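You operate a simulated robot arm through the tools that you are given. There is no shell and no other tool.

You are at the controls of a simulated robot arm. One attempt, no reset.

JOB
Dust the dough ball and press it down on the board with the masher.
Fine: masher back, lid on the flour tub. Set down upright: wooden masher.

The check looks at the end state, three seconds after you hand in, the way a careful person would. Anything else that was tipped, shoved, dropped, spilled or broken makes it a failure. Lids that push on must go on centred and level and be pressed home; caps that screw on are set level and turned clockwise until they are tight.

ROBOT AND FRAMES
A 5-joint arm with a two-finger parallel gripper, fixed in place. Base frame: the origin is on the floor under the middle of its stand, x ahead of it, y to its left, z up. Units: m, rad, N and s.
It reaches about 1.134 m from its shoulder. Its first joint turns from -2.601 to 2.601 rad. Payload 1.57 kg.
The TCP is the grasp point between the finger pads, 0.03 m short of the fingertips. In the tool frame z runs along the fingers and y along their closing line. The gripper opens to 0.11 m. The fingers are 0.024 m wide and 0.012 m thick; the gripper's body (0.048 by 0.112 m) begins 0.078 m behind the TCP.
Orientation is told as [roll, pitch, yaw] about the base's x, y, z axes, in that order, counted from this pose: with the fingers straight down and closing along the base's y, the tool's x points along the base's -x, its y along +y and its z along -z.

CONTROLS
- The arm moves only by the tool send_rows. Its argument "motion" is a list that holds one entry, the list of rows, each a list of 7 numbers: the shift along the tool's x, y, z in units of 200 mm (1.0 is 200 mm), then the turn, a rotation vector about the tool's x, y, z in units of 60 degrees (1.0 is 60 degrees), then the finger opening in m, from 0 to 0.11. In form: [[[x, y, z, rx, ry, rz, jaw], ...]]. A call has 1 to 20 rows; each row is the pose to reach, as a shift and turn from the pose commanded when the call began, along the tool's axes at that moment. A call with a number of a shift or a turn outside -1 to 1 is refused whole. Rows are played at 5 a second. More than 0.05 m and 0.15 rad between two rows, or a gripper value outside its range, and nothing of the call is played. A pose out of reach is approached as far as the arm can. The call stops where the force on the tool passes 50 N (or 10 N more than at its start, if that is more) or the arm is blocked; 0.2 s more then pass. Each finger travels about 0.153 m/s and halts on what it meets, pressing with about 23 N; the grip force reading is that of the motor and also rises with nothing between the fingers. The clock runs only during rows and for 0.2 s after the last one: add rows that repeat a pose to give the fingers time. The reply holds the time, the measured pose of the TCP, the force on the tool along the base axes, the opening and the grip force, in the units named above and with some noise, with the torque about the TCP (base axes, N m) and any sound that the robot's microphone picked up.
- Cameras (640 x 400 px; columns grow to the right, rows downward): "scene" is fixed at [0.0585, 0.4979, 1.3988]; the picture's right is [-0.25, -0.97, 0.00], its down [-0.63, 0.16, -0.76] and it looks along [0.73, -0.19, -0.65] (base axes); focal length 344 px, centre (320, 200). "wrist" rides on the gripper at [0.07, 0.016, -0.141] in the tool frame; the picture's right is [-0.23, 0.97, 0.00], its down [-0.85, -0.20, -0.48] and it looks along [-0.47, -0.11, 0.88] (tool axes); focal length 222 px, centre (320, 200). There is no depth. A picture from a camera that has moved, and an enlarged one, comes with that camera's place and axes in the base frame and with its lens. The place of the scene camera against the robot may be out by one fixed shift of up to 0.012 m in any direction.
- capture(camera): a new picture of that camera. No time passes.
- move_column(by): slides the trunk up (or, below 0, down) by that many m; the arm rides with it, the base frame stays. It gives what a move gives, with no picture.
- enlarge(camera, box): a new picture of the part [left, top, right, bottom] of that camera's present view, enlarged. No time passes.
- close_job(): hands the job in; it is judged then, once.

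Nothing tells you positions but the pictures and the camera data. Unless the task says otherwise, let go and move clear before handing in.

The tools are called as name(argument=value, ...) on one line, values as JSON. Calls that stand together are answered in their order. send_rows: Moves the arm, as the interface text tells. Its arguments: {"type":"object","properties":{"motion":{"type":"array","items":{"type":"array","items":{"type":"array","items":{"type":"number"}}}}},"required":["motion"]} The other tools are called the same way: move_column (by) moves the trunk up or down; capture (camera) takes a picture; enlarge (camera, box) takes an enlarged picture of a part of a camera's view; close_job () hands the job in.

At the start:

```text
t: 0.0
position: [0.4302, 0.5229, 1.1272]
ee_rot: [0.001, -0.001, -0.001]
ft_force: [-0.2, -0.8, 0.8]
moment: [-0.01, -0.02, 0.02]
finger_gap: 0.1098
finger_force: 0.0
trunk travel left (down, up): [-0.86, 0.11]
```

scene: 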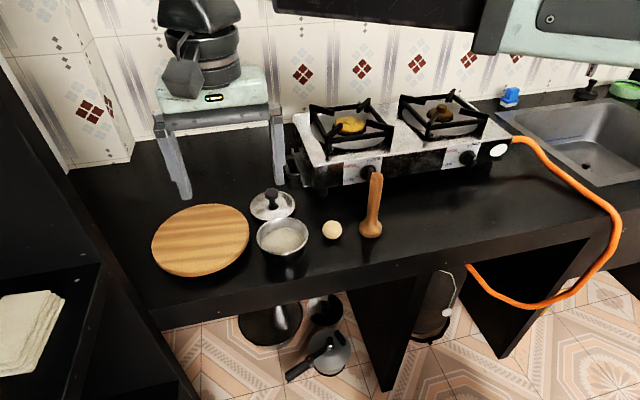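
wrist: 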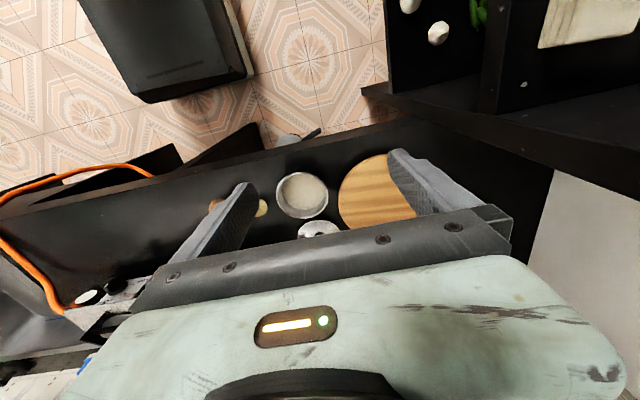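

I see a counter with a round board, a flour tub with its lid lying behind it, a small dough ball and a standing wooden masher. I'll look closer before moving.

enlarge(camera="scene", box=[140, 150, 420, 325])

enlarge(camera="scene", box=[240, 160, 400, 260])

enlarge(camera="wrist", box=[180, 120, 440, 280])

```text
2.29 times, centred on (280, 238) of scene
camera zoom: at [0.0585, 0.4979, 1.3988], right [-0.25, -0.97, 0.0], down [-0.63, 0.16, -0.76], along [0.73, -0.19, -0.65], focal length 785 px, centre (411, 114)
```

zoom: 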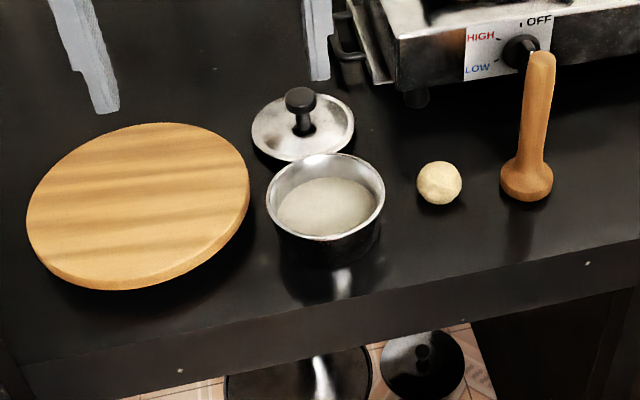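

```text
4.00 times, centred on (320, 210) of scene
camera zoom: at [0.0585, 0.4979, 1.3988], right [-0.25, -0.97, 0.0], down [-0.63, 0.16, -0.76], along [0.73, -0.19, -0.65], focal length 1374 px, centre (320, 160)
```

zoom: 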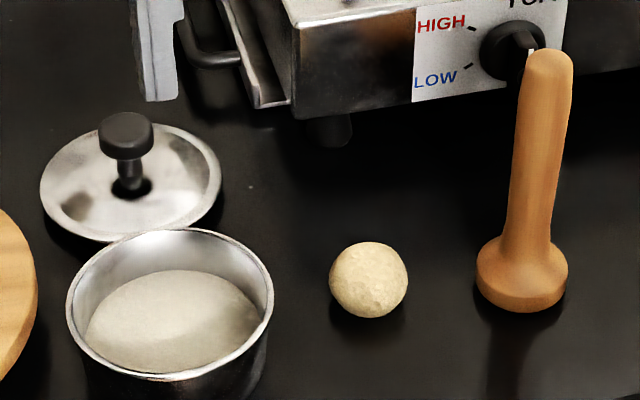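

```text
2.46 times, centred on (310, 200) of wrist
camera zoom: at [0.3601, 0.5394, 1.2683], right [0.23, 0.97, 0.0], down [0.85, -0.2, 0.48], along [0.47, -0.11, -0.88], focal length 547 px, centre (345, 200)
```

zoom: 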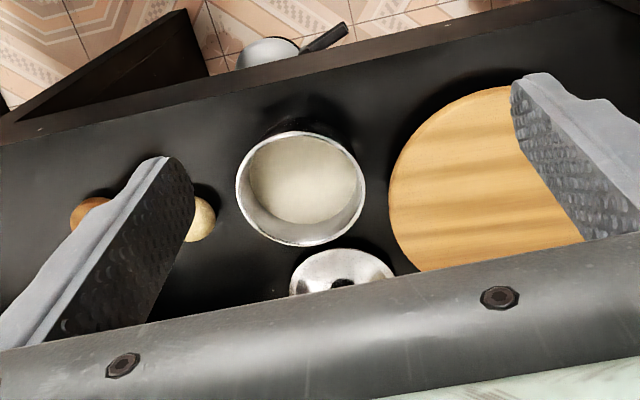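

The gripper hangs above the lid area. The ball looks to be near (0.57, 0.34), the tub near (0.55, 0.45) and the masher near (0.56, 0.24), with the counter at about z 0.83. I'll shift the wrist camera sideways for a clearer second view.

send_rows(motion=[[[0.05, -0.2, 0, 0, 0, 0, 0.11], [0.1, -0.4, 0, 0, 0, 0, 0.11], [0.15, -0.6, 0, 0, 0, 0, 0.11], [0.2, -0.8, 0, 0, 0, 0, 0.11], [0.2, -0.8, 0, 0, 0, 0, 0.11]]])

capture(camera="wrist")

capture(camera="scene")

```text
t: 1.2
position: [0.4077, 0.3812, 1.1265]
ee_rot: [-0.002, 0.002, -0.001]
ft_force: [0.6, -0.2, -1.7]
moment: [-0.01, 0.03, 0.0]
finger_gap: 0.1102
finger_force: 0.1
out of reach, approached as far as the arm can: row 3, 4, 5
trunk travel left (down, up): [-0.86, 0.11]
```

```text
taken
camera wrist: at [0.339, 0.3985, 1.2684], right [0.23, 0.97, 0.0], down [0.86, -0.2, 0.48], along [0.47, -0.11, -0.88], focal length 222 px, centre (320, 200)
```

wrist: 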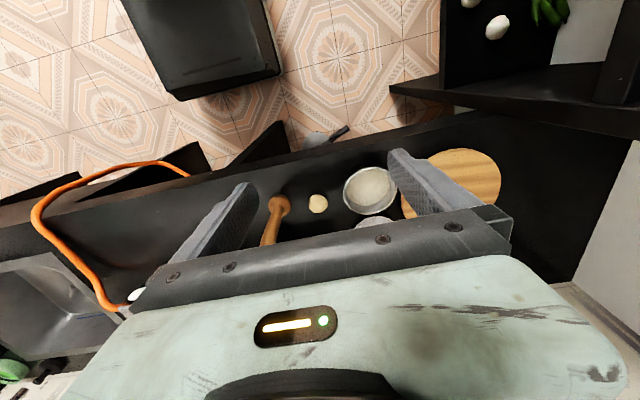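

```text
taken
```

scene: 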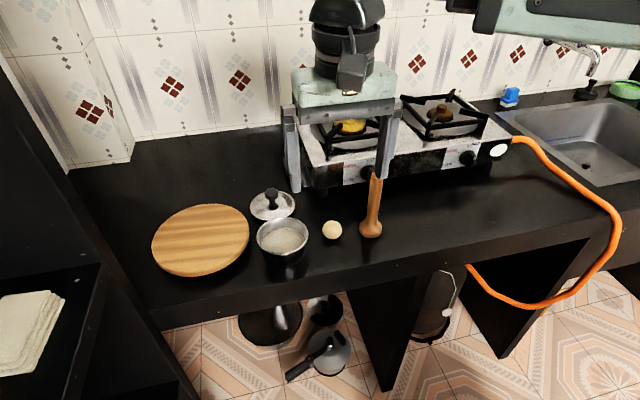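

The arm stopped slightly short, at its inner reach limit near radius 0.56. I'll enlarge this wrist view to triangulate the items.

enlarge(camera="wrist", box=[240, 140, 400, 240])

enlarge(camera="wrist", box=[340, 120, 532, 240])

enlarge(camera="scene", box=[140, 180, 300, 280])

enlarge(camera="scene", box=[240, 160, 400, 260])

```text
4.00 times, centred on (320, 190) of wrist
camera zoom: at [0.339, 0.3985, 1.2684], right [0.23, 0.97, 0.0], down [0.86, -0.2, 0.48], along [0.47, -0.11, -0.88], focal length 888 px, centre (320, 240)
```

zoom: 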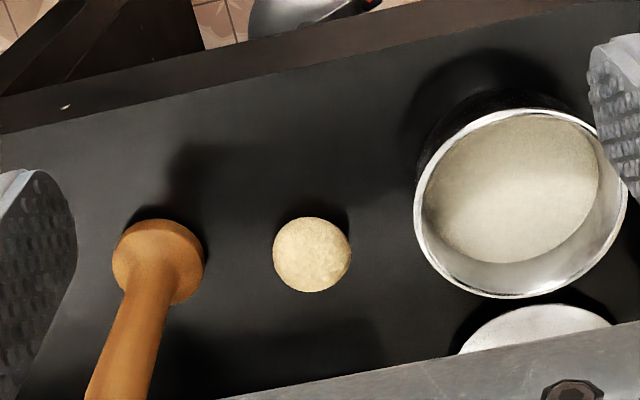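

```text
3.33 times, centred on (436, 180) of wrist
camera zoom: at [0.339, 0.3985, 1.2684], right [0.23, 0.97, 0.0], down [0.86, -0.2, 0.48], along [0.47, -0.11, -0.88], focal length 740 px, centre (-67, 267)
```

zoom: 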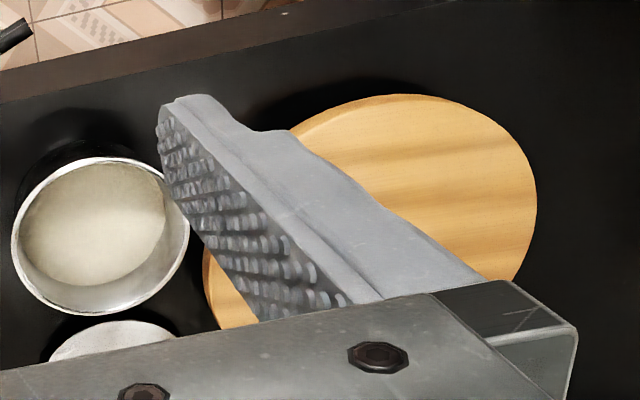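

```text
4.00 times, centred on (220, 230) of scene
camera zoom: at [0.0585, 0.4979, 1.3988], right [-0.25, -0.97, 0.0], down [-0.63, 0.16, -0.76], along [0.73, -0.19, -0.65], focal length 1374 px, centre (720, 80)
```

zoom: 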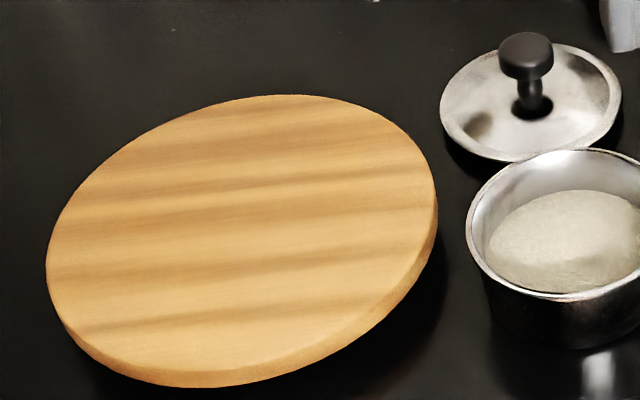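

```text
4.00 times, centred on (320, 210) of scene
camera zoom: at [0.0585, 0.4979, 1.3988], right [-0.25, -0.97, 0.0], down [-0.63, 0.16, -0.76], along [0.73, -0.19, -0.65], focal length 1374 px, centre (320, 160)
```

zoom: 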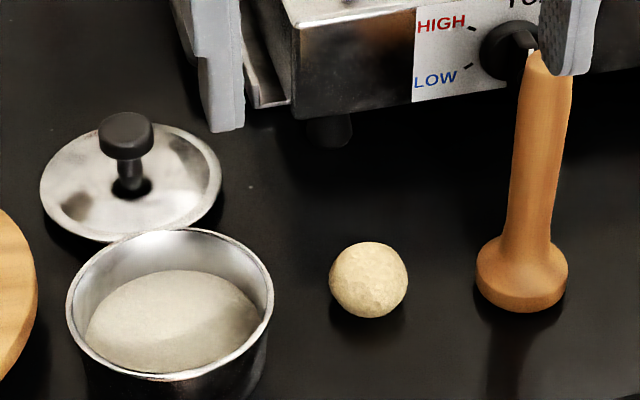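

The rim centre comes out near (0.563, 0.453, 0.854) and the counter at about z 0.79. I'll hover above the ball to see it straight between the fingers.

send_rows(motion=[[[-0.12, -0.02, 0.05, 0, 0, 0, 0.1], [-0.24, -0.04, 0.12, 0, 0, 0, 0.09], [-0.36, -0.06, 0.2, 0, 0, 0, 0.08], [-0.5, -0.08, 0.28, 0, 0, 0, 0.08], [-0.64, -0.1, 0.36, 0, 0, 0, 0.08], [-0.78, -0.12, 0.44, 0, 0, 0, 0.08], [-0.9, -0.14, 0.52, 0, 0, 0, 0.08], [-0.95, -0.14, 0.6, 0, 0, 0, 0.08], [-0.95, -0.14, 0.6, 0, 0, 0, 0.08]]])

capture(camera="wrist")

capture(camera="scene")

```text
t: 3.2
position: [0.5923, 0.3529, 1.1267]
ee_rot: [-0.001, 0.0, 0.001]
ft_force: [0.4, -0.3, 0.4]
moment: [0.02, -0.02, -0.01]
finger_gap: 0.08
finger_force: 0.0
out of reach, approached as far as the arm can: row 1, 2, 3, 4, 5, 6, 7, 8, 9
trunk travel left (down, up): [-0.86, 0.11]
```

```text
taken
camera wrist: at [0.5234, 0.3688, 1.2684], right [0.23, 0.97, 0.0], down [0.85, -0.2, 0.48], along [0.47, -0.11, -0.88], focal length 222 px, centre (320, 200)
```

wrist: 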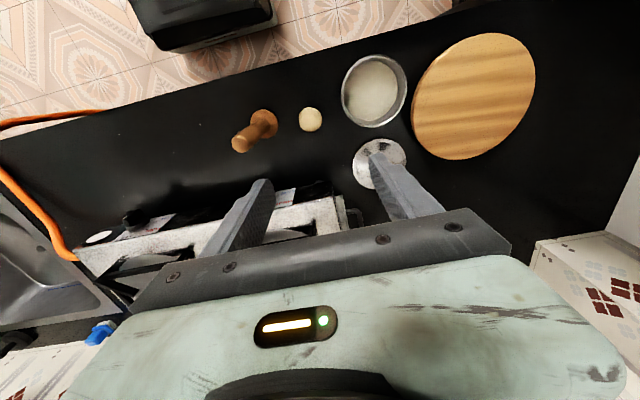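

```text
taken
```

scene: 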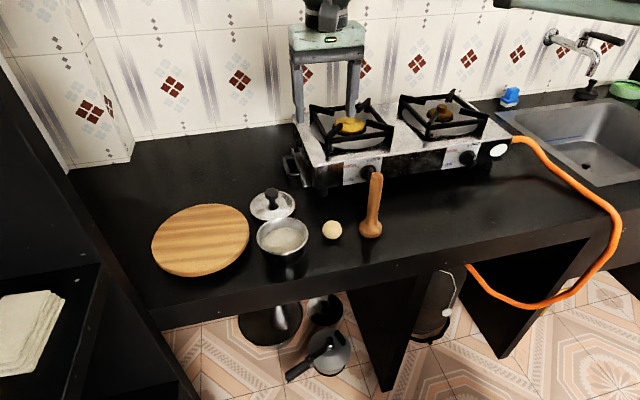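

The height didn't change, so the arm may not be able to lower itself and vertical travel may come from the trunk. I'll test a small upward move and a small trunk drop.

send_rows(motion=[[[0, 0, -0.1, 0, 0, 0, 0.08], [0, 0, -0.1, 0, 0, 0, 0.08]]])

move_column(by=-0.05)

```text
t: 3.8
position: [0.5918, 0.3558, 1.1269]
ee_rot: [0.001, -0.002, 0.001]
ft_force: [-0.2, -1.0, 0.3]
moment: [0.04, 0.04, -0.04]
finger_gap: 0.08
finger_force: 0.1
out of reach, approached as far as the arm can: row 1, 2
trunk travel left (down, up): [-0.86, 0.11]
```

```text
t: 4.7
position: [0.5915, 0.3565, 1.0768]
ee_rot: [-0.001, 0.0, 0.0]
ft_force: [0.0, 0.3, 0.1]
moment: [0.03, 0.04, 0.0]
finger_gap: 0.0802
finger_force: 0.1
trunk travel left (down, up): [-0.81, 0.16]
```

The arm is planar, so all height comes from the trunk. I'll enlarge the wrist view here to locate everything precisely.

enlarge(camera="wrist", box=[220, 60, 420, 185])

enlarge(camera="wrist", box=[320, 0, 560, 150])

```text
3.20 times, centred on (320, 122) of wrist
camera zoom: at [0.5232, 0.3725, 1.2183], right [0.23, 0.97, 0.0], down [0.85, -0.2, 0.48], along [0.47, -0.11, -0.88], focal length 711 px, centre (320, 448)
```

zoom: 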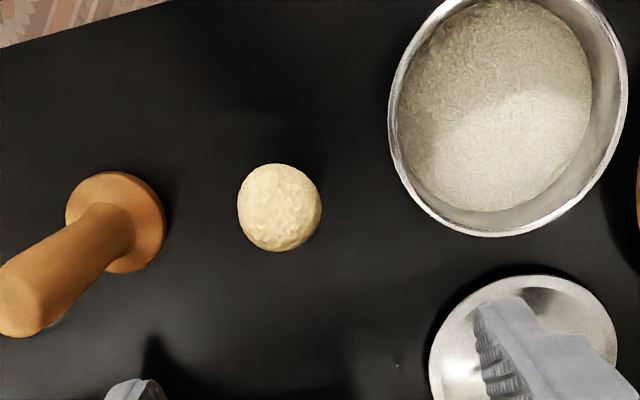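

```text
2.67 times, centred on (440, 75) of wrist
camera zoom: at [0.5232, 0.3725, 1.2183], right [0.23, 0.97, 0.0], down [0.85, -0.2, 0.48], along [0.47, -0.11, -0.88], focal length 592 px, centre (0, 533)
```

zoom: 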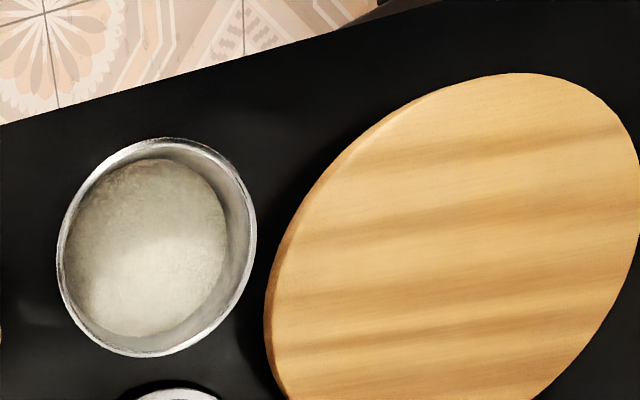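

Ball centre is about (0.588, 0.335, 0.820) and the counter about z 0.798. The masher is at (0.577, 0.2425), top about z 0.97, and the rim is at (0.562, 0.452, 0.858). I'll line the fingers up over the ball and lower in steps.

send_rows(motion=[[[0.01, -0.05, 0, 0, 0, 0, 0.075], [0.0195, -0.1075, 0, 0, 0, 0, 0.075], [0.0195, -0.1075, 0, 0, 0, 0, 0.075], [0.0195, -0.1075, 0, 0, 0, 0, 0.075]]])

move_column(by=-0.12)

capture(camera="wrist")

enlarge(camera="scene", box=[240, 100, 432, 260])

```text
t: 5.7
position: [0.5901, 0.3348, 1.0772]
ee_rot: [0.0, -0.001, -0.001]
ft_force: [0.7, -0.3, 1.0]
moment: [0.0, 0.0, -0.01]
finger_gap: 0.0749
finger_force: 0.1
trunk travel left (down, up): [-0.81, 0.16]
```

```text
t: 7.2
position: [0.5893, 0.3337, 0.9569]
ee_rot: [-0.001, 0.0, -0.001]
ft_force: [0.4, -0.2, 0.1]
moment: [-0.02, 0.0, 0.01]
finger_gap: 0.075
finger_force: 0.1
trunk travel left (down, up): [-0.69, 0.28]
```

```text
taken
camera wrist: at [0.52, 0.3512, 1.0984], right [0.23, 0.97, 0.0], down [0.85, -0.2, 0.48], along [0.47, -0.11, -0.88], focal length 222 px, centre (320, 200)
```

wrist: 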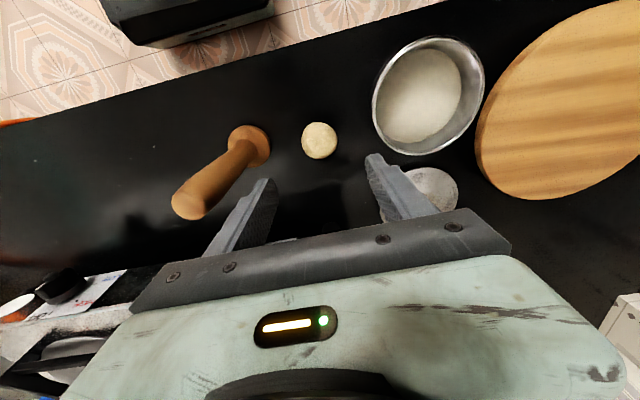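

```text
2.50 times, centred on (336, 180) of scene
camera zoom: at [0.0585, 0.4979, 1.3988], right [-0.25, -0.97, 0.0], down [-0.63, 0.16, -0.76], along [0.73, -0.19, -0.65], focal length 859 px, centre (280, 250)
```

zoom: 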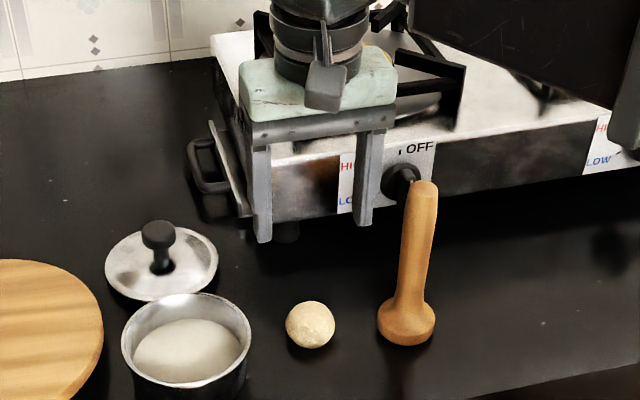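

The ball is centred between the fingers. A dark arm link shows near the stove in this view, so I'll check the full scene for clearance before going lower.

capture(camera="scene")

enlarge(camera="wrist", box=[240, 90, 400, 190])

```text
taken
```

scene: 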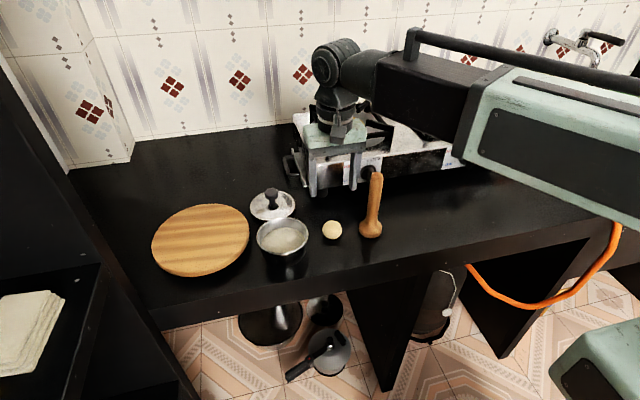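

```text
4.00 times, centred on (320, 140) of wrist
camera zoom: at [0.52, 0.3512, 1.0984], right [0.23, 0.97, 0.0], down [0.85, -0.2, 0.48], along [0.47, -0.11, -0.88], focal length 888 px, centre (320, 440)
```

zoom: 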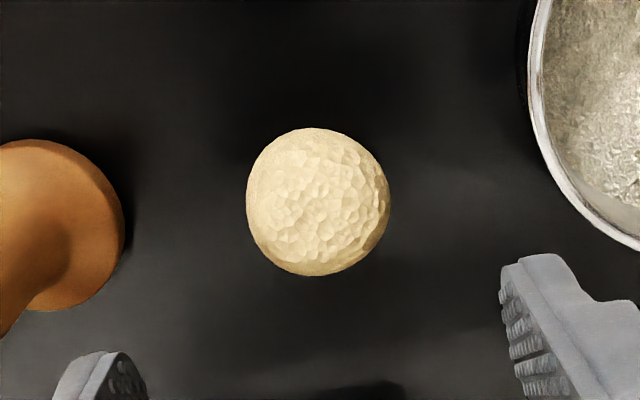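

The forearm's underside sits about 0.19 m above the TCP and runs back towards the base, so it clears the masher. The ball is centred at (0.587, 0.335), so I'll lower in two steps.

move_column(by=-0.095)

capture(camera="wrist")

capture(camera="scene")

```text
t: 8.5
position: [0.5885, 0.3349, 0.8624]
ee_rot: [-0.001, 0.0, 0.0]
ft_force: [-0.5, -0.7, -0.1]
moment: [0.01, -0.02, 0.02]
finger_gap: 0.0748
finger_force: 0.1
trunk travel left (down, up): [-0.595, 0.375]
```

```text
taken
camera wrist: at [0.52, 0.3512, 1.0033], right [0.23, 0.97, 0.0], down [0.85, -0.2, 0.48], along [0.47, -0.11, -0.88], focal length 222 px, centre (320, 200)
```

wrist: 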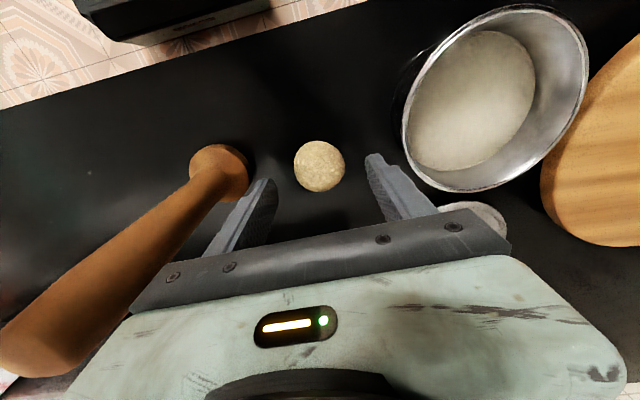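

```text
taken
```

scene: 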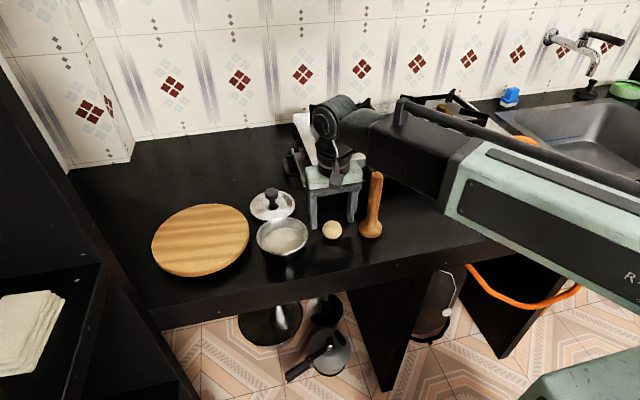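

The gripper is coming close beside the masher handle, so I'll check that gap before the last drop.

enlarge(camera="scene", box=[280, 140, 408, 250])

enlarge(camera="wrist", box=[100, 120, 340, 320])

```text
3.64 times, centred on (344, 195) of scene
camera zoom: at [0.0585, 0.4979, 1.3988], right [-0.25, -0.97, 0.0], down [-0.63, 0.16, -0.76], along [0.73, -0.19, -0.65], focal length 1249 px, centre (233, 218)
```

zoom: 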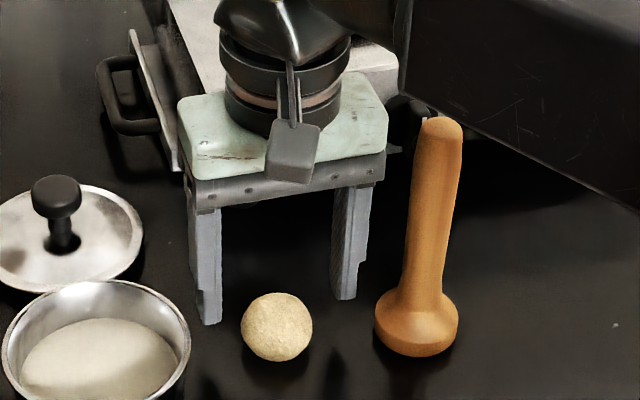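

```text
2.00 times, centred on (220, 220) of wrist
camera zoom: at [0.52, 0.3512, 1.0033], right [0.23, 0.97, 0.0], down [0.85, -0.2, 0.48], along [0.47, -0.11, -0.88], focal length 444 px, centre (520, 160)
```

zoom: 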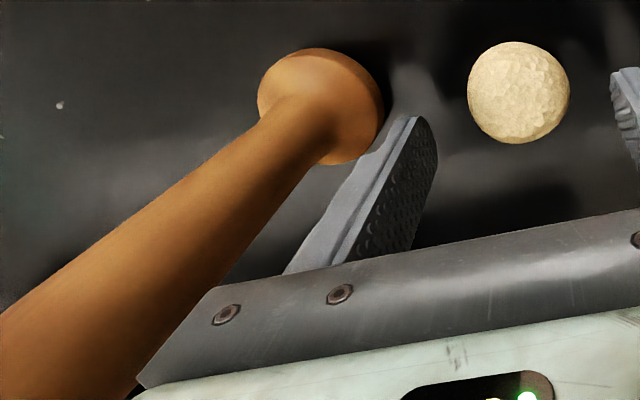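

The gripper clears the masher by about 2 cm. I'll lower by another 2 cm and look again.

move_column(by=-0.02)

capture(camera="wrist")

enlarge(camera="scene", box=[280, 160, 400, 250])

```text
t: 9.2
position: [0.5898, 0.3355, 0.8415]
ee_rot: [0.001, -0.001, 0.0]
ft_force: [0.4, -0.5, -0.2]
moment: [-0.04, -0.01, -0.03]
finger_gap: 0.075
finger_force: 0.1
trunk travel left (down, up): [-0.575, 0.395]
```

```text
taken
camera wrist: at [0.52, 0.3512, 0.9833], right [0.23, 0.97, 0.0], down [0.85, -0.2, 0.48], along [0.47, -0.11, -0.88], focal length 222 px, centre (320, 200)
```

wrist: 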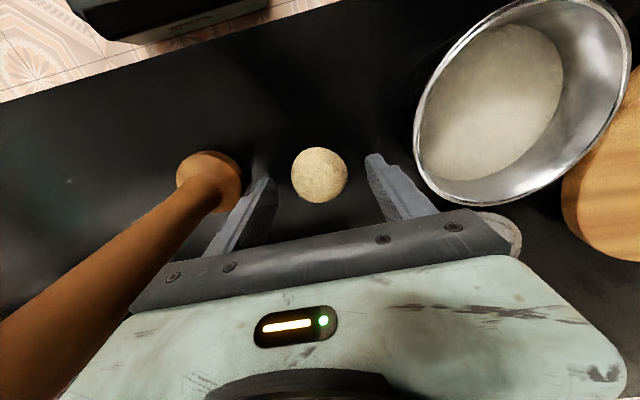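

```text
4.44 times, centred on (340, 205) of scene
camera zoom: at [0.0585, 0.4979, 1.3988], right [-0.25, -0.97, 0.0], down [-0.63, 0.16, -0.76], along [0.73, -0.19, -0.65], focal length 1527 px, centre (231, 178)
```

zoom: 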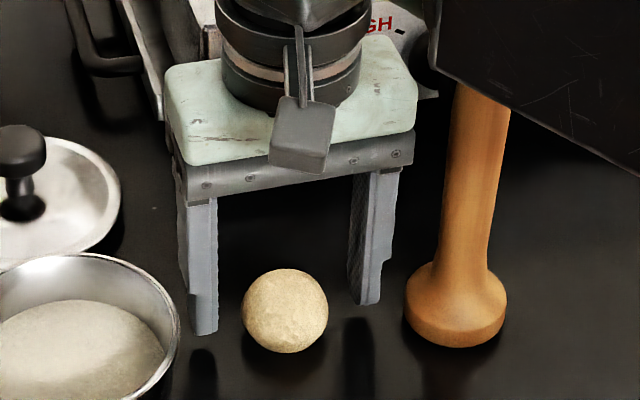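

The ball is nicely between the fingers, and the fingertips look very near the counter. I'll lower in small steps while watching the force.

move_column(by=-0.005)

enlarge(camera="scene", box=[300, 190, 364, 240])

```text
t: 9.7
position: [0.5893, 0.3341, 0.8371]
ee_rot: [-0.002, 0.001, -0.001]
ft_force: [-0.3, -0.2, -0.2]
moment: [0.0, 0.0, 0.0]
finger_gap: 0.0746
finger_force: 0.1
trunk travel left (down, up): [-0.57, 0.4]
```

```text
8.00 times, centred on (332, 215) of scene
camera zoom: at [0.0585, 0.4979, 1.3988], right [-0.25, -0.97, 0.0], down [-0.63, 0.16, -0.76], along [0.73, -0.19, -0.65], focal length 2749 px, centre (224, 80)
```

zoom: 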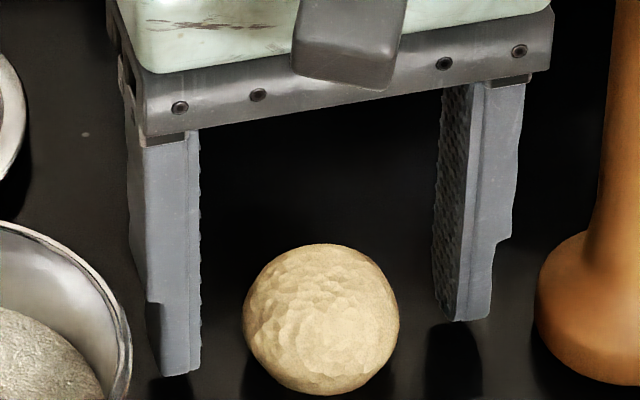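

Comparing the ball with the fingertips puts the ball centre nearer z 0.809 and the counter at about 0.787. I'll lower another 1 cm and recheck.

move_column(by=-0.01)

enlarge(camera="scene", box=[300, 190, 364, 240])

enlarge(camera="wrist", box=[200, 120, 440, 270])

```text
t: 10.3
position: [0.5886, 0.334, 0.8311]
ee_rot: [0.0, -0.006, 0.0]
ft_force: [-3.6, -0.5, 34.4]
moment: [-0.19, 0.49, -0.09]
finger_gap: 0.0733
finger_force: 0.1
trunk travel left (down, up): [-0.561, 0.409]
stopped: the force on the tool passed its limit at 68 N (the readings are from after the stop); the commanded pose is now the measured one
```

```text
8.00 times, centred on (332, 215) of scene
camera zoom: at [0.0585, 0.4979, 1.3988], right [-0.25, -0.97, 0.0], down [-0.63, 0.16, -0.76], along [0.73, -0.19, -0.65], focal length 2749 px, centre (224, 80)
```

zoom: 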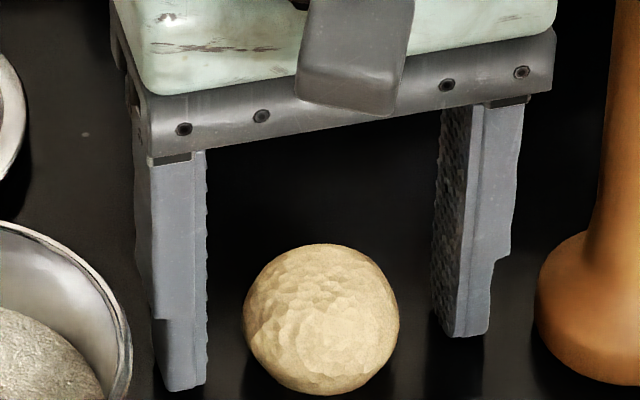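

```text
2.67 times, centred on (320, 195) of wrist
camera zoom: at [0.519, 0.3503, 0.9711], right [0.23, 0.97, 0.0], down [0.85, -0.2, 0.48], along [0.47, -0.11, -0.88], focal length 592 px, centre (320, 213)
```

zoom: 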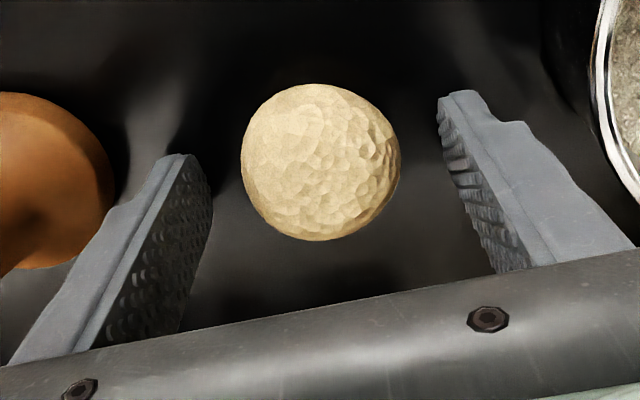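

The fingertips touched the counter with the TCP at about 0.8305, so the counter is at z ≈ 0.800. I'll lift off 5 mm, recentre slightly in x, and close gently on the ball.

move_column(by=0.005)

send_rows(motion=[[[0.025, 0.003, 0, 0, 0, 0, 0.073], [0.025, 0.003, 0, 0, 0, 0, 0.06], [0.025, 0.003, 0, 0, 0, 0, 0.052], [0.025, 0.003, 0, 0, 0, 0, 0.048], [0.025, 0.003, 0, 0, 0, 0, 0.045], [0.025, 0.003, 0, 0, 0, 0, 0.043], [0.025, 0.003, 0, 0, 0, 0, 0.043]]])

enlarge(camera="wrist", box=[200, 120, 440, 270])

```text
t: 10.8
position: [0.5914, 0.3358, 0.8333]
ee_rot: [0.0, -0.005, 0.001]
ft_force: [0.0, -0.3, -0.4]
moment: [-0.04, 0.02, 0.01]
finger_gap: 0.0748
finger_force: 0.1
trunk travel left (down, up): [-0.566, 0.404]
```

```text
t: 12.4
position: [0.5873, 0.3369, 0.834]
ee_rot: [0.0, -0.006, 0.0]
ft_force: [0.0, 0.9, -0.5]
moment: [0.01, 0.0, 0.01]
finger_gap: 0.0467
finger_force: 23.1
trunk travel left (down, up): [-0.566, 0.404]
```

```text
2.67 times, centred on (320, 195) of wrist
camera zoom: at [0.5168, 0.3527, 0.9739], right [0.23, 0.97, 0.0], down [0.85, -0.2, 0.48], along [0.47, -0.11, -0.88], focal length 592 px, centre (320, 213)
```

zoom: 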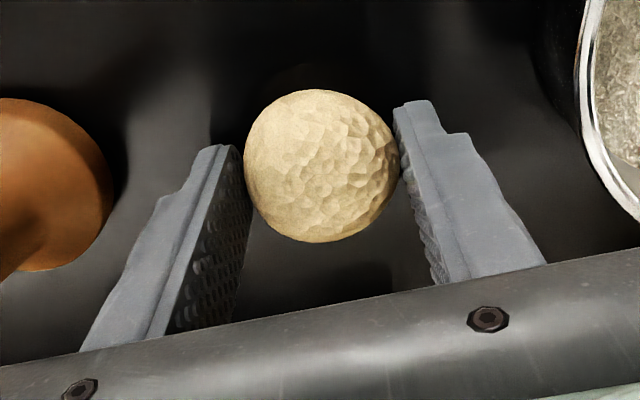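

The ball is held at about 46 mm. I'll lift it clear of the tub rim and check that it comes along.

move_column(by=0.11)

enlarge(camera="wrist", box=[200, 50, 520, 250])

```text
t: 13.8
position: [0.5862, 0.3359, 0.9434]
ee_rot: [-0.001, -0.005, 0.0]
ft_force: [0.1, 0.2, 0.0]
moment: [0.03, 0.01, 0.02]
finger_gap: 0.0467
finger_force: 22.4
trunk travel left (down, up): [-0.676, 0.294]
```

```text
2.00 times, centred on (360, 150) of wrist
camera zoom: at [0.5169, 0.3528, 1.0838], right [0.23, 0.97, 0.0], down [0.85, -0.2, 0.48], along [0.47, -0.11, -0.88], focal length 444 px, centre (240, 300)
```

zoom: 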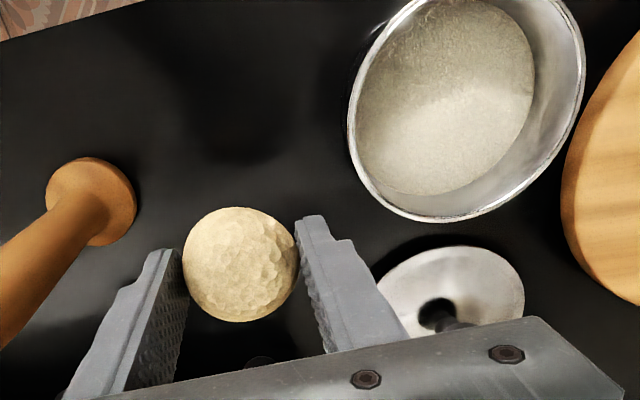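

The ball came up cleanly. Next I'll carry it over the flour tub and check the centring from above.

send_rows(motion=[[[0.025, 0.12, 0, 0, 0, 0, 0.043], [0.055, 0.26, 0, 0, 0, 0, 0.043], [0.085, 0.4, 0, 0, 0, 0, 0.043], [0.11, 0.52, 0, 0, 0, 0, 0.043], [0.11, 0.575, 0, 0, 0, 0, 0.043], [0.11, 0.575, 0, 0, 0, 0, 0.043], [0.11, 0.575, 0, 0, 0, 0, 0.043]]])

capture(camera="wrist")

enlarge(camera="scene", box=[200, 130, 360, 260])

```text
t: 15.4
position: [0.5633, 0.4509, 0.942]
ee_rot: [0.001, -0.005, 0.001]
ft_force: [0.2, -1.4, -0.6]
moment: [0.02, -0.02, 0.03]
finger_gap: 0.0469
finger_force: 22.4
trunk travel left (down, up): [-0.676, 0.294]
```

```text
taken
camera wrist: at [0.4938, 0.4668, 1.0839], right [0.23, 0.97, 0.0], down [0.85, -0.2, 0.48], along [0.47, -0.11, -0.88], focal length 222 px, centre (320, 200)
```

wrist: 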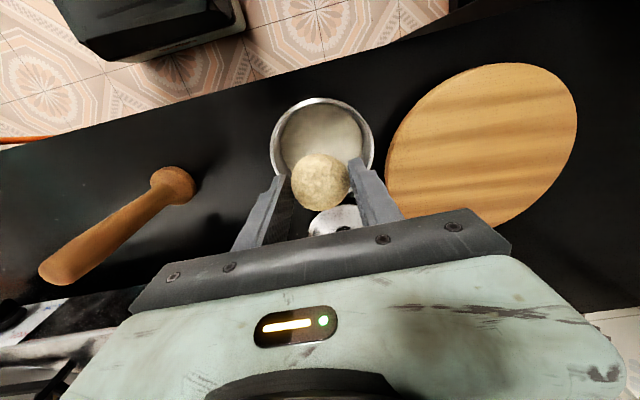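

```text
3.08 times, centred on (280, 195) of scene
camera zoom: at [0.0585, 0.4979, 1.3988], right [-0.25, -0.97, 0.0], down [-0.63, 0.16, -0.76], along [0.73, -0.19, -0.65], focal length 1057 px, centre (443, 215)
```

zoom: 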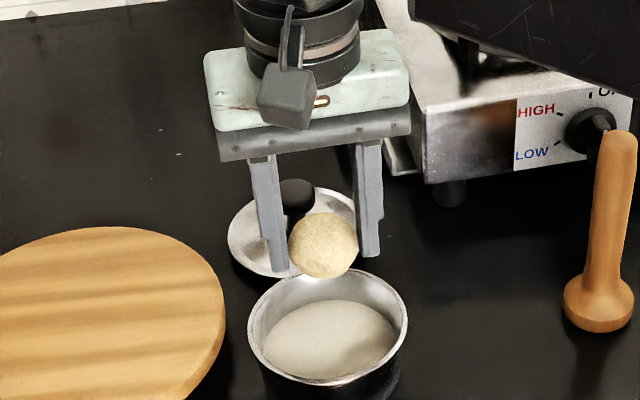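

The ball hangs over the tub. I'll enlarge to measure the rim position exactly.

enlarge(camera="wrist", box=[240, 80, 400, 240])

enlarge(camera="wrist", box=[380, 50, 600, 250])

```text
2.50 times, centred on (320, 160) of wrist
camera zoom: at [0.4938, 0.4668, 1.0839], right [0.23, 0.97, 0.0], down [0.85, -0.2, 0.48], along [0.47, -0.11, -0.88], focal length 555 px, centre (320, 300)
```

zoom: 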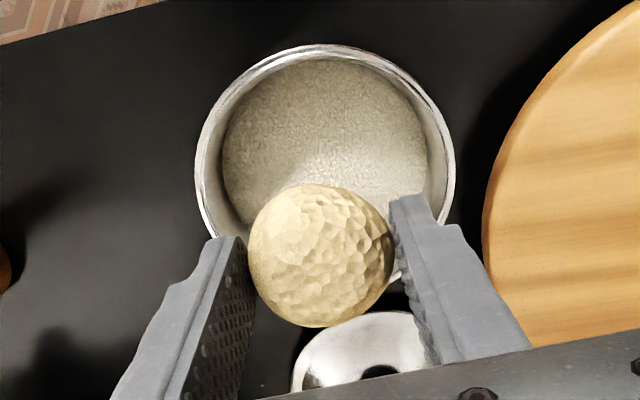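

```text
2.00 times, centred on (490, 150) of wrist
camera zoom: at [0.4938, 0.4668, 1.0839], right [0.23, 0.97, 0.0], down [0.85, -0.2, 0.48], along [0.47, -0.11, -0.88], focal length 444 px, centre (-20, 300)
```

zoom: 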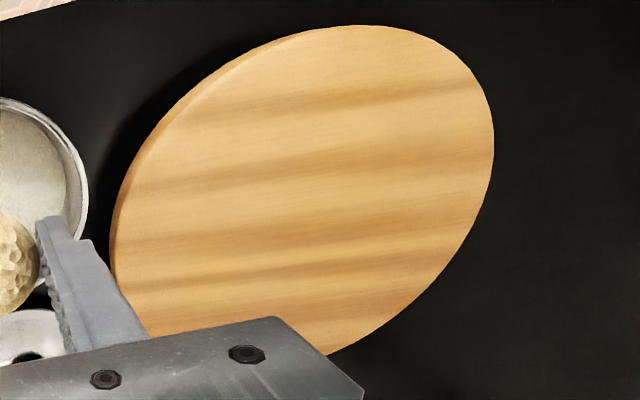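

The tub centre checks out at (0.562, 0.453), radius 0.054. I'll nudge 2 mm and lower the ball into the tub.

send_rows(motion=[[[0.005, 0.01, 0, 0, 0, 0, 0.043], [0.005, 0.01, 0, 0, 0, 0, 0.043]]])

move_column(by=-0.065)

capture(camera="wrist")

enlarge(camera="scene", box=[230, 160, 342, 260])

```text
t: 16.0
position: [0.5636, 0.452, 0.943]
ee_rot: [0.001, -0.006, -0.001]
ft_force: [0.0, -0.5, -1.1]
moment: [0.0, -0.02, -0.01]
finger_gap: 0.0469
finger_force: 23.1
trunk travel left (down, up): [-0.676, 0.294]
```

```text
t: 17.1
position: [0.5635, 0.4535, 0.8776]
ee_rot: [-0.001, -0.005, 0.0]
ft_force: [0.1, 0.5, -0.4]
moment: [-0.02, -0.01, -0.04]
finger_gap: 0.0465
finger_force: 23.0
trunk travel left (down, up): [-0.611, 0.359]
```

```text
taken
camera wrist: at [0.4931, 0.4693, 1.0189], right [0.23, 0.97, 0.0], down [0.85, -0.2, 0.48], along [0.47, -0.11, -0.88], focal length 222 px, centre (320, 200)
```

wrist: 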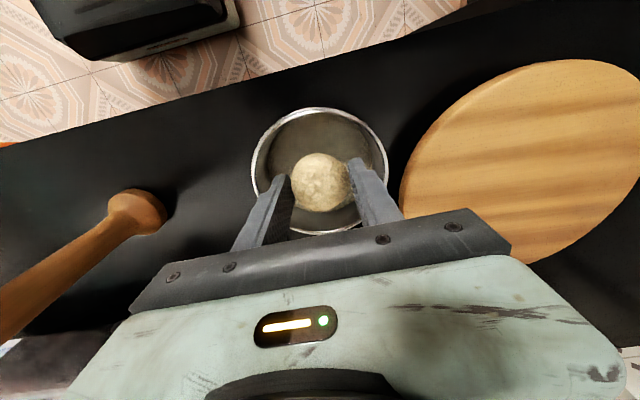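

```text
4.00 times, centred on (286, 210) of scene
camera zoom: at [0.0585, 0.4979, 1.3988], right [-0.25, -0.97, 0.0], down [-0.63, 0.16, -0.76], along [0.73, -0.19, -0.65], focal length 1374 px, centre (456, 160)
```

zoom: 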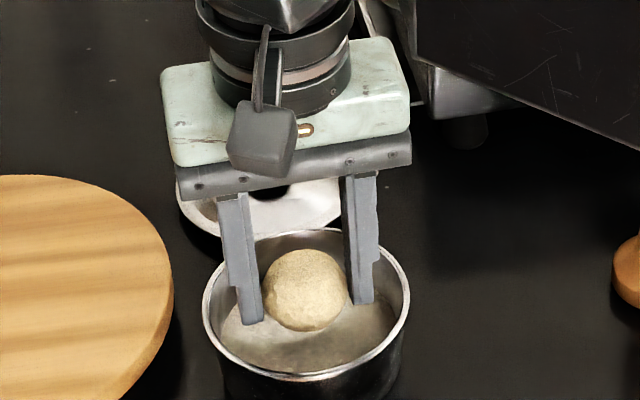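

The ball is just inside the rim and well centred. I'll continue down in small steps until it meets the flour.

move_column(by=-0.008)

move_column(by=-0.005)

enlarge(camera="scene", box=[230, 160, 342, 260])

enlarge(camera="wrist", box=[230, 90, 410, 250])

```text
t: 17.6
position: [0.5635, 0.4518, 0.8702]
ee_rot: [0.001, -0.005, -0.001]
ft_force: [-0.5, 0.0, -0.3]
moment: [0.02, -0.02, 0.0]
finger_gap: 0.0469
finger_force: 23.1
trunk travel left (down, up): [-0.603, 0.367]
```

```text
t: 18.2
position: [0.5623, 0.4536, 0.865]
ee_rot: [0.0, -0.005, 0.0]
ft_force: [-1.0, 0.3, -0.9]
moment: [0.0, 0.02, 0.01]
finger_gap: 0.0468
finger_force: 23.0
trunk travel left (down, up): [-0.598, 0.372]
```

```text
4.00 times, centred on (286, 210) of scene
camera zoom: at [0.0585, 0.4979, 1.3988], right [-0.25, -0.97, 0.0], down [-0.63, 0.16, -0.76], along [0.73, -0.19, -0.65], focal length 1374 px, centre (456, 160)
```

zoom: 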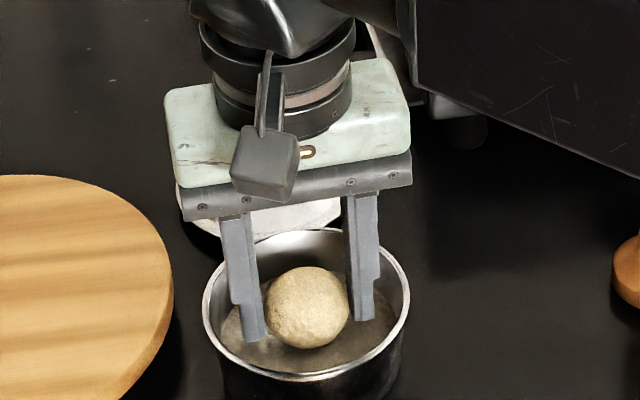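

```text
2.50 times, centred on (320, 170) of wrist
camera zoom: at [0.4931, 0.4693, 1.0059], right [0.23, 0.97, 0.0], down [0.85, -0.2, 0.48], along [0.47, -0.11, -0.88], focal length 555 px, centre (320, 275)
```

zoom: 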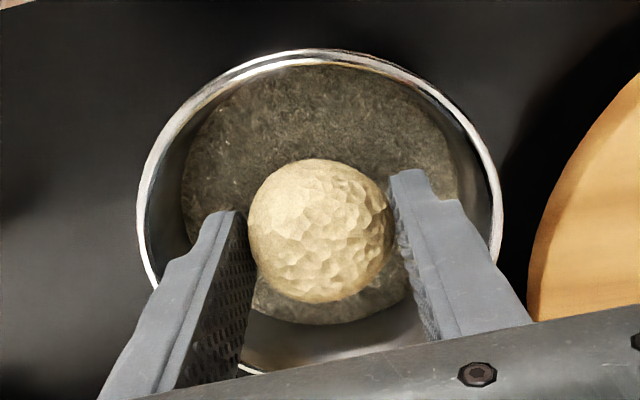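

Still no contact force. I'll keep lowering a few millimetres at a time.

move_column(by=-0.005)

move_column(by=-0.004)

enlarge(camera="scene", box=[230, 160, 342, 260])

enlarge(camera="wrist", box=[230, 90, 410, 250])

```text
t: 18.7
position: [0.5641, 0.4526, 0.859]
ee_rot: [0.0, -0.006, 0.0]
ft_force: [-0.3, -0.7, -0.9]
moment: [0.02, -0.01, 0.01]
finger_gap: 0.0469
finger_force: 23.1
trunk travel left (down, up): [-0.593, 0.377]
```

```text
t: 19.2
position: [0.5626, 0.452, 0.8566]
ee_rot: [0.001, -0.007, -0.001]
ft_force: [4.0, 3.2, 14.7]
moment: [0.05, -0.09, 0.0]
finger_gap: 0.0468
finger_force: 23.1
trunk travel left (down, up): [-0.589, 0.381]
```

```text
4.00 times, centred on (286, 210) of scene
camera zoom: at [0.0585, 0.4979, 1.3988], right [-0.25, -0.97, 0.0], down [-0.63, 0.16, -0.76], along [0.73, -0.19, -0.65], focal length 1374 px, centre (456, 160)
```

zoom: 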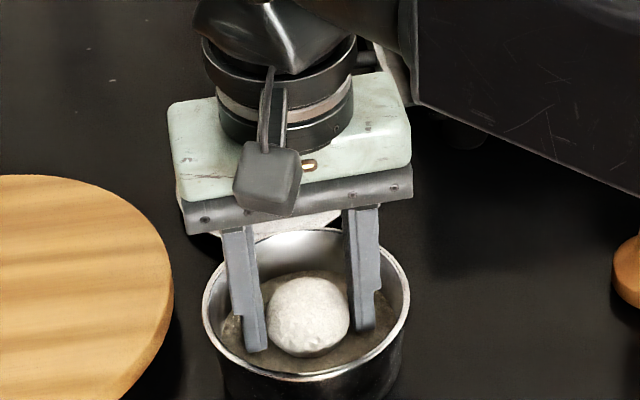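

```text
2.50 times, centred on (320, 170) of wrist
camera zoom: at [0.4928, 0.4691, 0.9976], right [0.23, 0.97, 0.0], down [0.85, -0.2, 0.48], along [0.47, -0.11, -0.88], focal length 555 px, centre (320, 275)
```

zoom: 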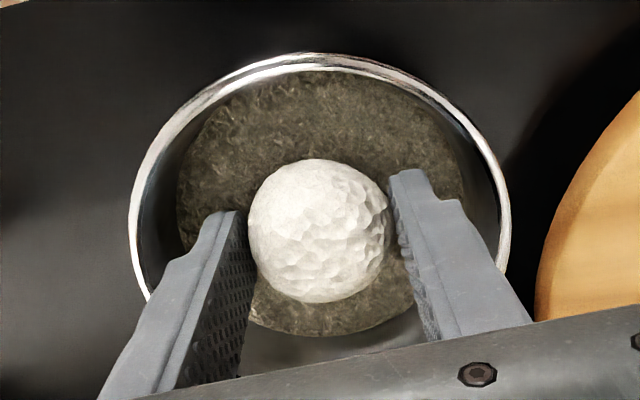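

The ball has turned floury white all over, so the dusting worked. I'll lift it out and carry it to the middle of the board.

move_column(by=0.085)

send_rows(motion=[[[-0.04, 0.1, 0, 0, 0, 0, 0.043], [-0.1, 0.25, 0, 0, 0, 0, 0.043], [-0.16, 0.4, 0, 0, 0, 0, 0.043], [-0.22, 0.55, 0, 0, 0, 0, 0.043], [-0.28, 0.7, 0, 0, 0, 0, 0.043], [-0.34, 0.82, 0, 0, 0, 0, 0.043], [-0.38, 0.89, 0, 0, 0, 0, 0.043], [-0.38, 0.89, 0, 0, 0, 0, 0.043], [-0.38, 0.89, 0, 0, 0, 0, 0.043]]])

capture(camera="wrist")

capture(camera="scene")

```text
t: 20.4
position: [0.5639, 0.4532, 0.9405]
ee_rot: [0.001, -0.006, 0.0]
ft_force: [-0.3, 0.2, -0.5]
moment: [-0.01, 0.02, 0.01]
finger_gap: 0.0469
finger_force: 23.0
trunk travel left (down, up): [-0.674, 0.296]
```

```text
t: 22.4
position: [0.6392, 0.6314, 0.9418]
ee_rot: [0.001, -0.005, 0.0]
ft_force: [-0.4, -0.3, -0.7]
moment: [0.0, -0.01, -0.01]
finger_gap: 0.047
finger_force: 23.8
trunk travel left (down, up): [-0.674, 0.296]
```

```text
taken
camera wrist: at [0.5686, 0.6485, 1.0818], right [0.23, 0.97, 0.0], down [0.85, -0.2, 0.48], along [0.47, -0.11, -0.88], focal length 222 px, centre (320, 200)
```

wrist: 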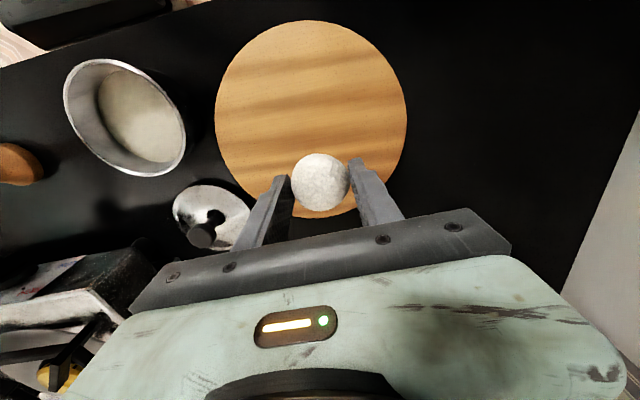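

```text
taken
```

scene: 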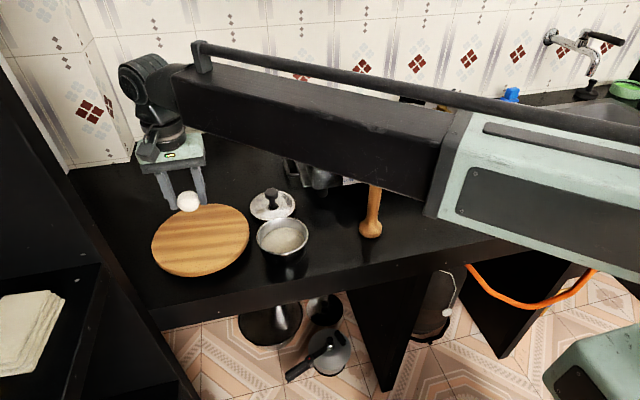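

The dusted ball is above the board and the forearm clears everything. I'll shift slightly to the board centre, near (0.632, 0.625), and lower.

send_rows(motion=[[[0.02, -0.0325, 0, 0, 0, 0, 0.043], [0.02, -0.0325, 0, 0, 0, 0, 0.043], [0.02, -0.0325, 0, 0, 0, 0, 0.043]]])

move_column(by=-0.084)

enlarge(camera="scene", box=[130, 160, 258, 290])

capture(camera="wrist")

```text
t: 23.2
position: [0.6343, 0.6258, 0.9404]
ee_rot: [0.001, -0.006, 0.0]
ft_force: [-0.7, -0.1, -0.4]
moment: [0.02, -0.02, -0.02]
finger_gap: 0.0468
finger_force: 22.6
trunk travel left (down, up): [-0.674, 0.296]
```

```text
t: 24.2
position: [0.6353, 0.6235, 0.8673]
ee_rot: [0.005, -0.01, 0.0]
ft_force: [-0.8, -0.3, 34.7]
moment: [-0.81, 0.49, 0.03]
finger_gap: 0.0467
finger_force: 23.3
trunk travel left (down, up): [-0.598, 0.372]
stopped: the force on the tool passed its limit at 68 N (the readings are from after the stop); the commanded pose is now the measured one
```

```text
3.08 times, centred on (194, 225) of scene
camera zoom: at [0.0585, 0.4979, 1.3988], right [-0.25, -0.97, 0.0], down [-0.63, 0.16, -0.76], along [0.73, -0.19, -0.65], focal length 1057 px, centre (708, 123)
```

zoom: 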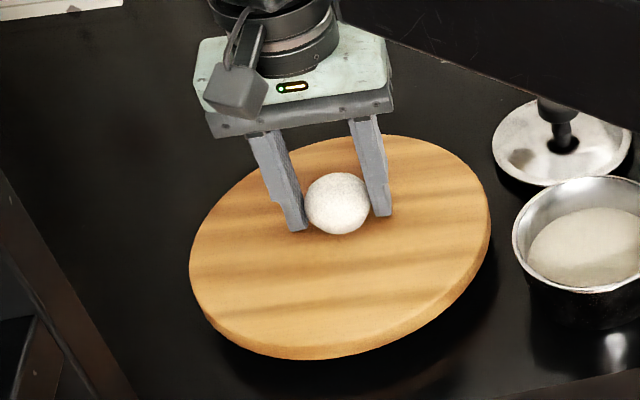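

```text
taken
camera wrist: at [0.5634, 0.6405, 1.0088], right [0.23, 0.97, 0.01], down [0.85, -0.2, 0.49], along [0.48, -0.1, -0.87], focal length 222 px, centre (320, 200)
```

wrist: 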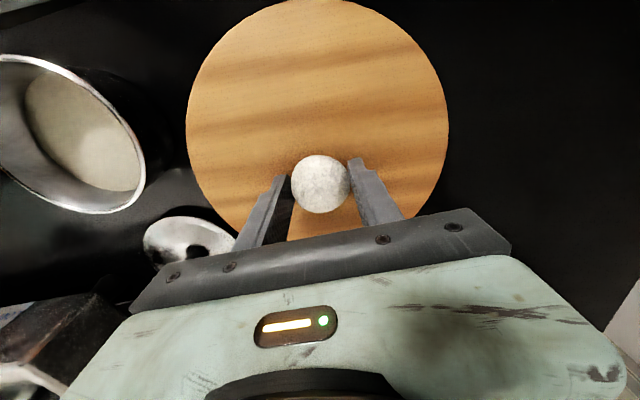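

The ball met the board sooner than I expected, which puts the board top at about z 0.833. I'll ease up slightly to unload before releasing.

move_column(by=0.002)

enlarge(camera="wrist", box=[240, 120, 400, 240])

enlarge(camera="scene", box=[160, 180, 240, 250])

```text
t: 24.8
position: [0.6339, 0.6253, 0.8686]
ee_rot: [0.005, -0.009, -0.001]
ft_force: [-4.3, -5.4, 11.4]
moment: [-0.48, 0.31, -0.08]
finger_gap: 0.0468
finger_force: 22.7
trunk travel left (down, up): [-0.6, 0.37]
```

```text
3.33 times, centred on (320, 180) of wrist
camera zoom: at [0.5643, 0.6413, 1.009], right [0.23, 0.97, 0.01], down [0.85, -0.2, 0.49], along [0.48, -0.11, -0.87], focal length 740 px, centre (320, 267)
```

zoom: 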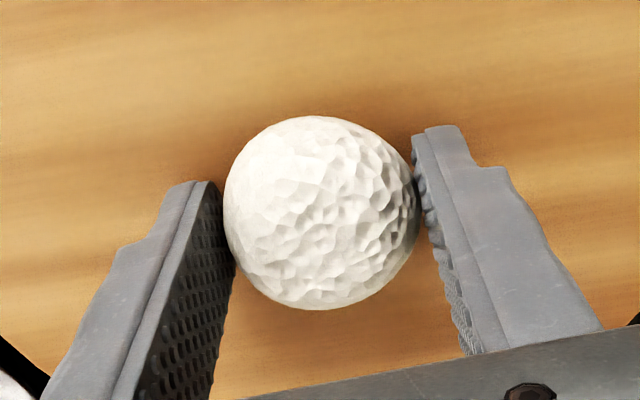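

```text
5.71 times, centred on (200, 215) of scene
camera zoom: at [0.0585, 0.4979, 1.3988], right [-0.25, -0.97, 0.0], down [-0.63, 0.16, -0.76], along [0.73, -0.19, -0.65], focal length 1963 px, centre (1006, 114)
```

zoom: 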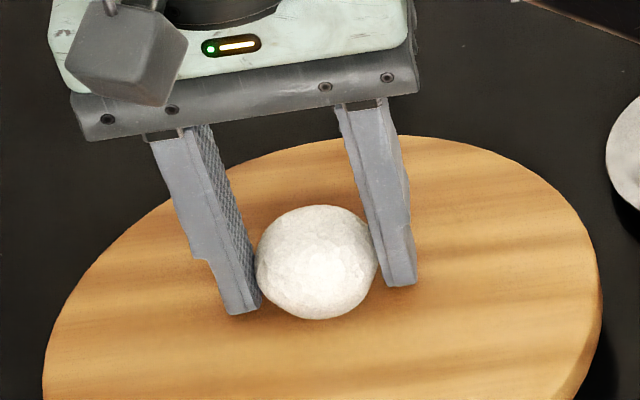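

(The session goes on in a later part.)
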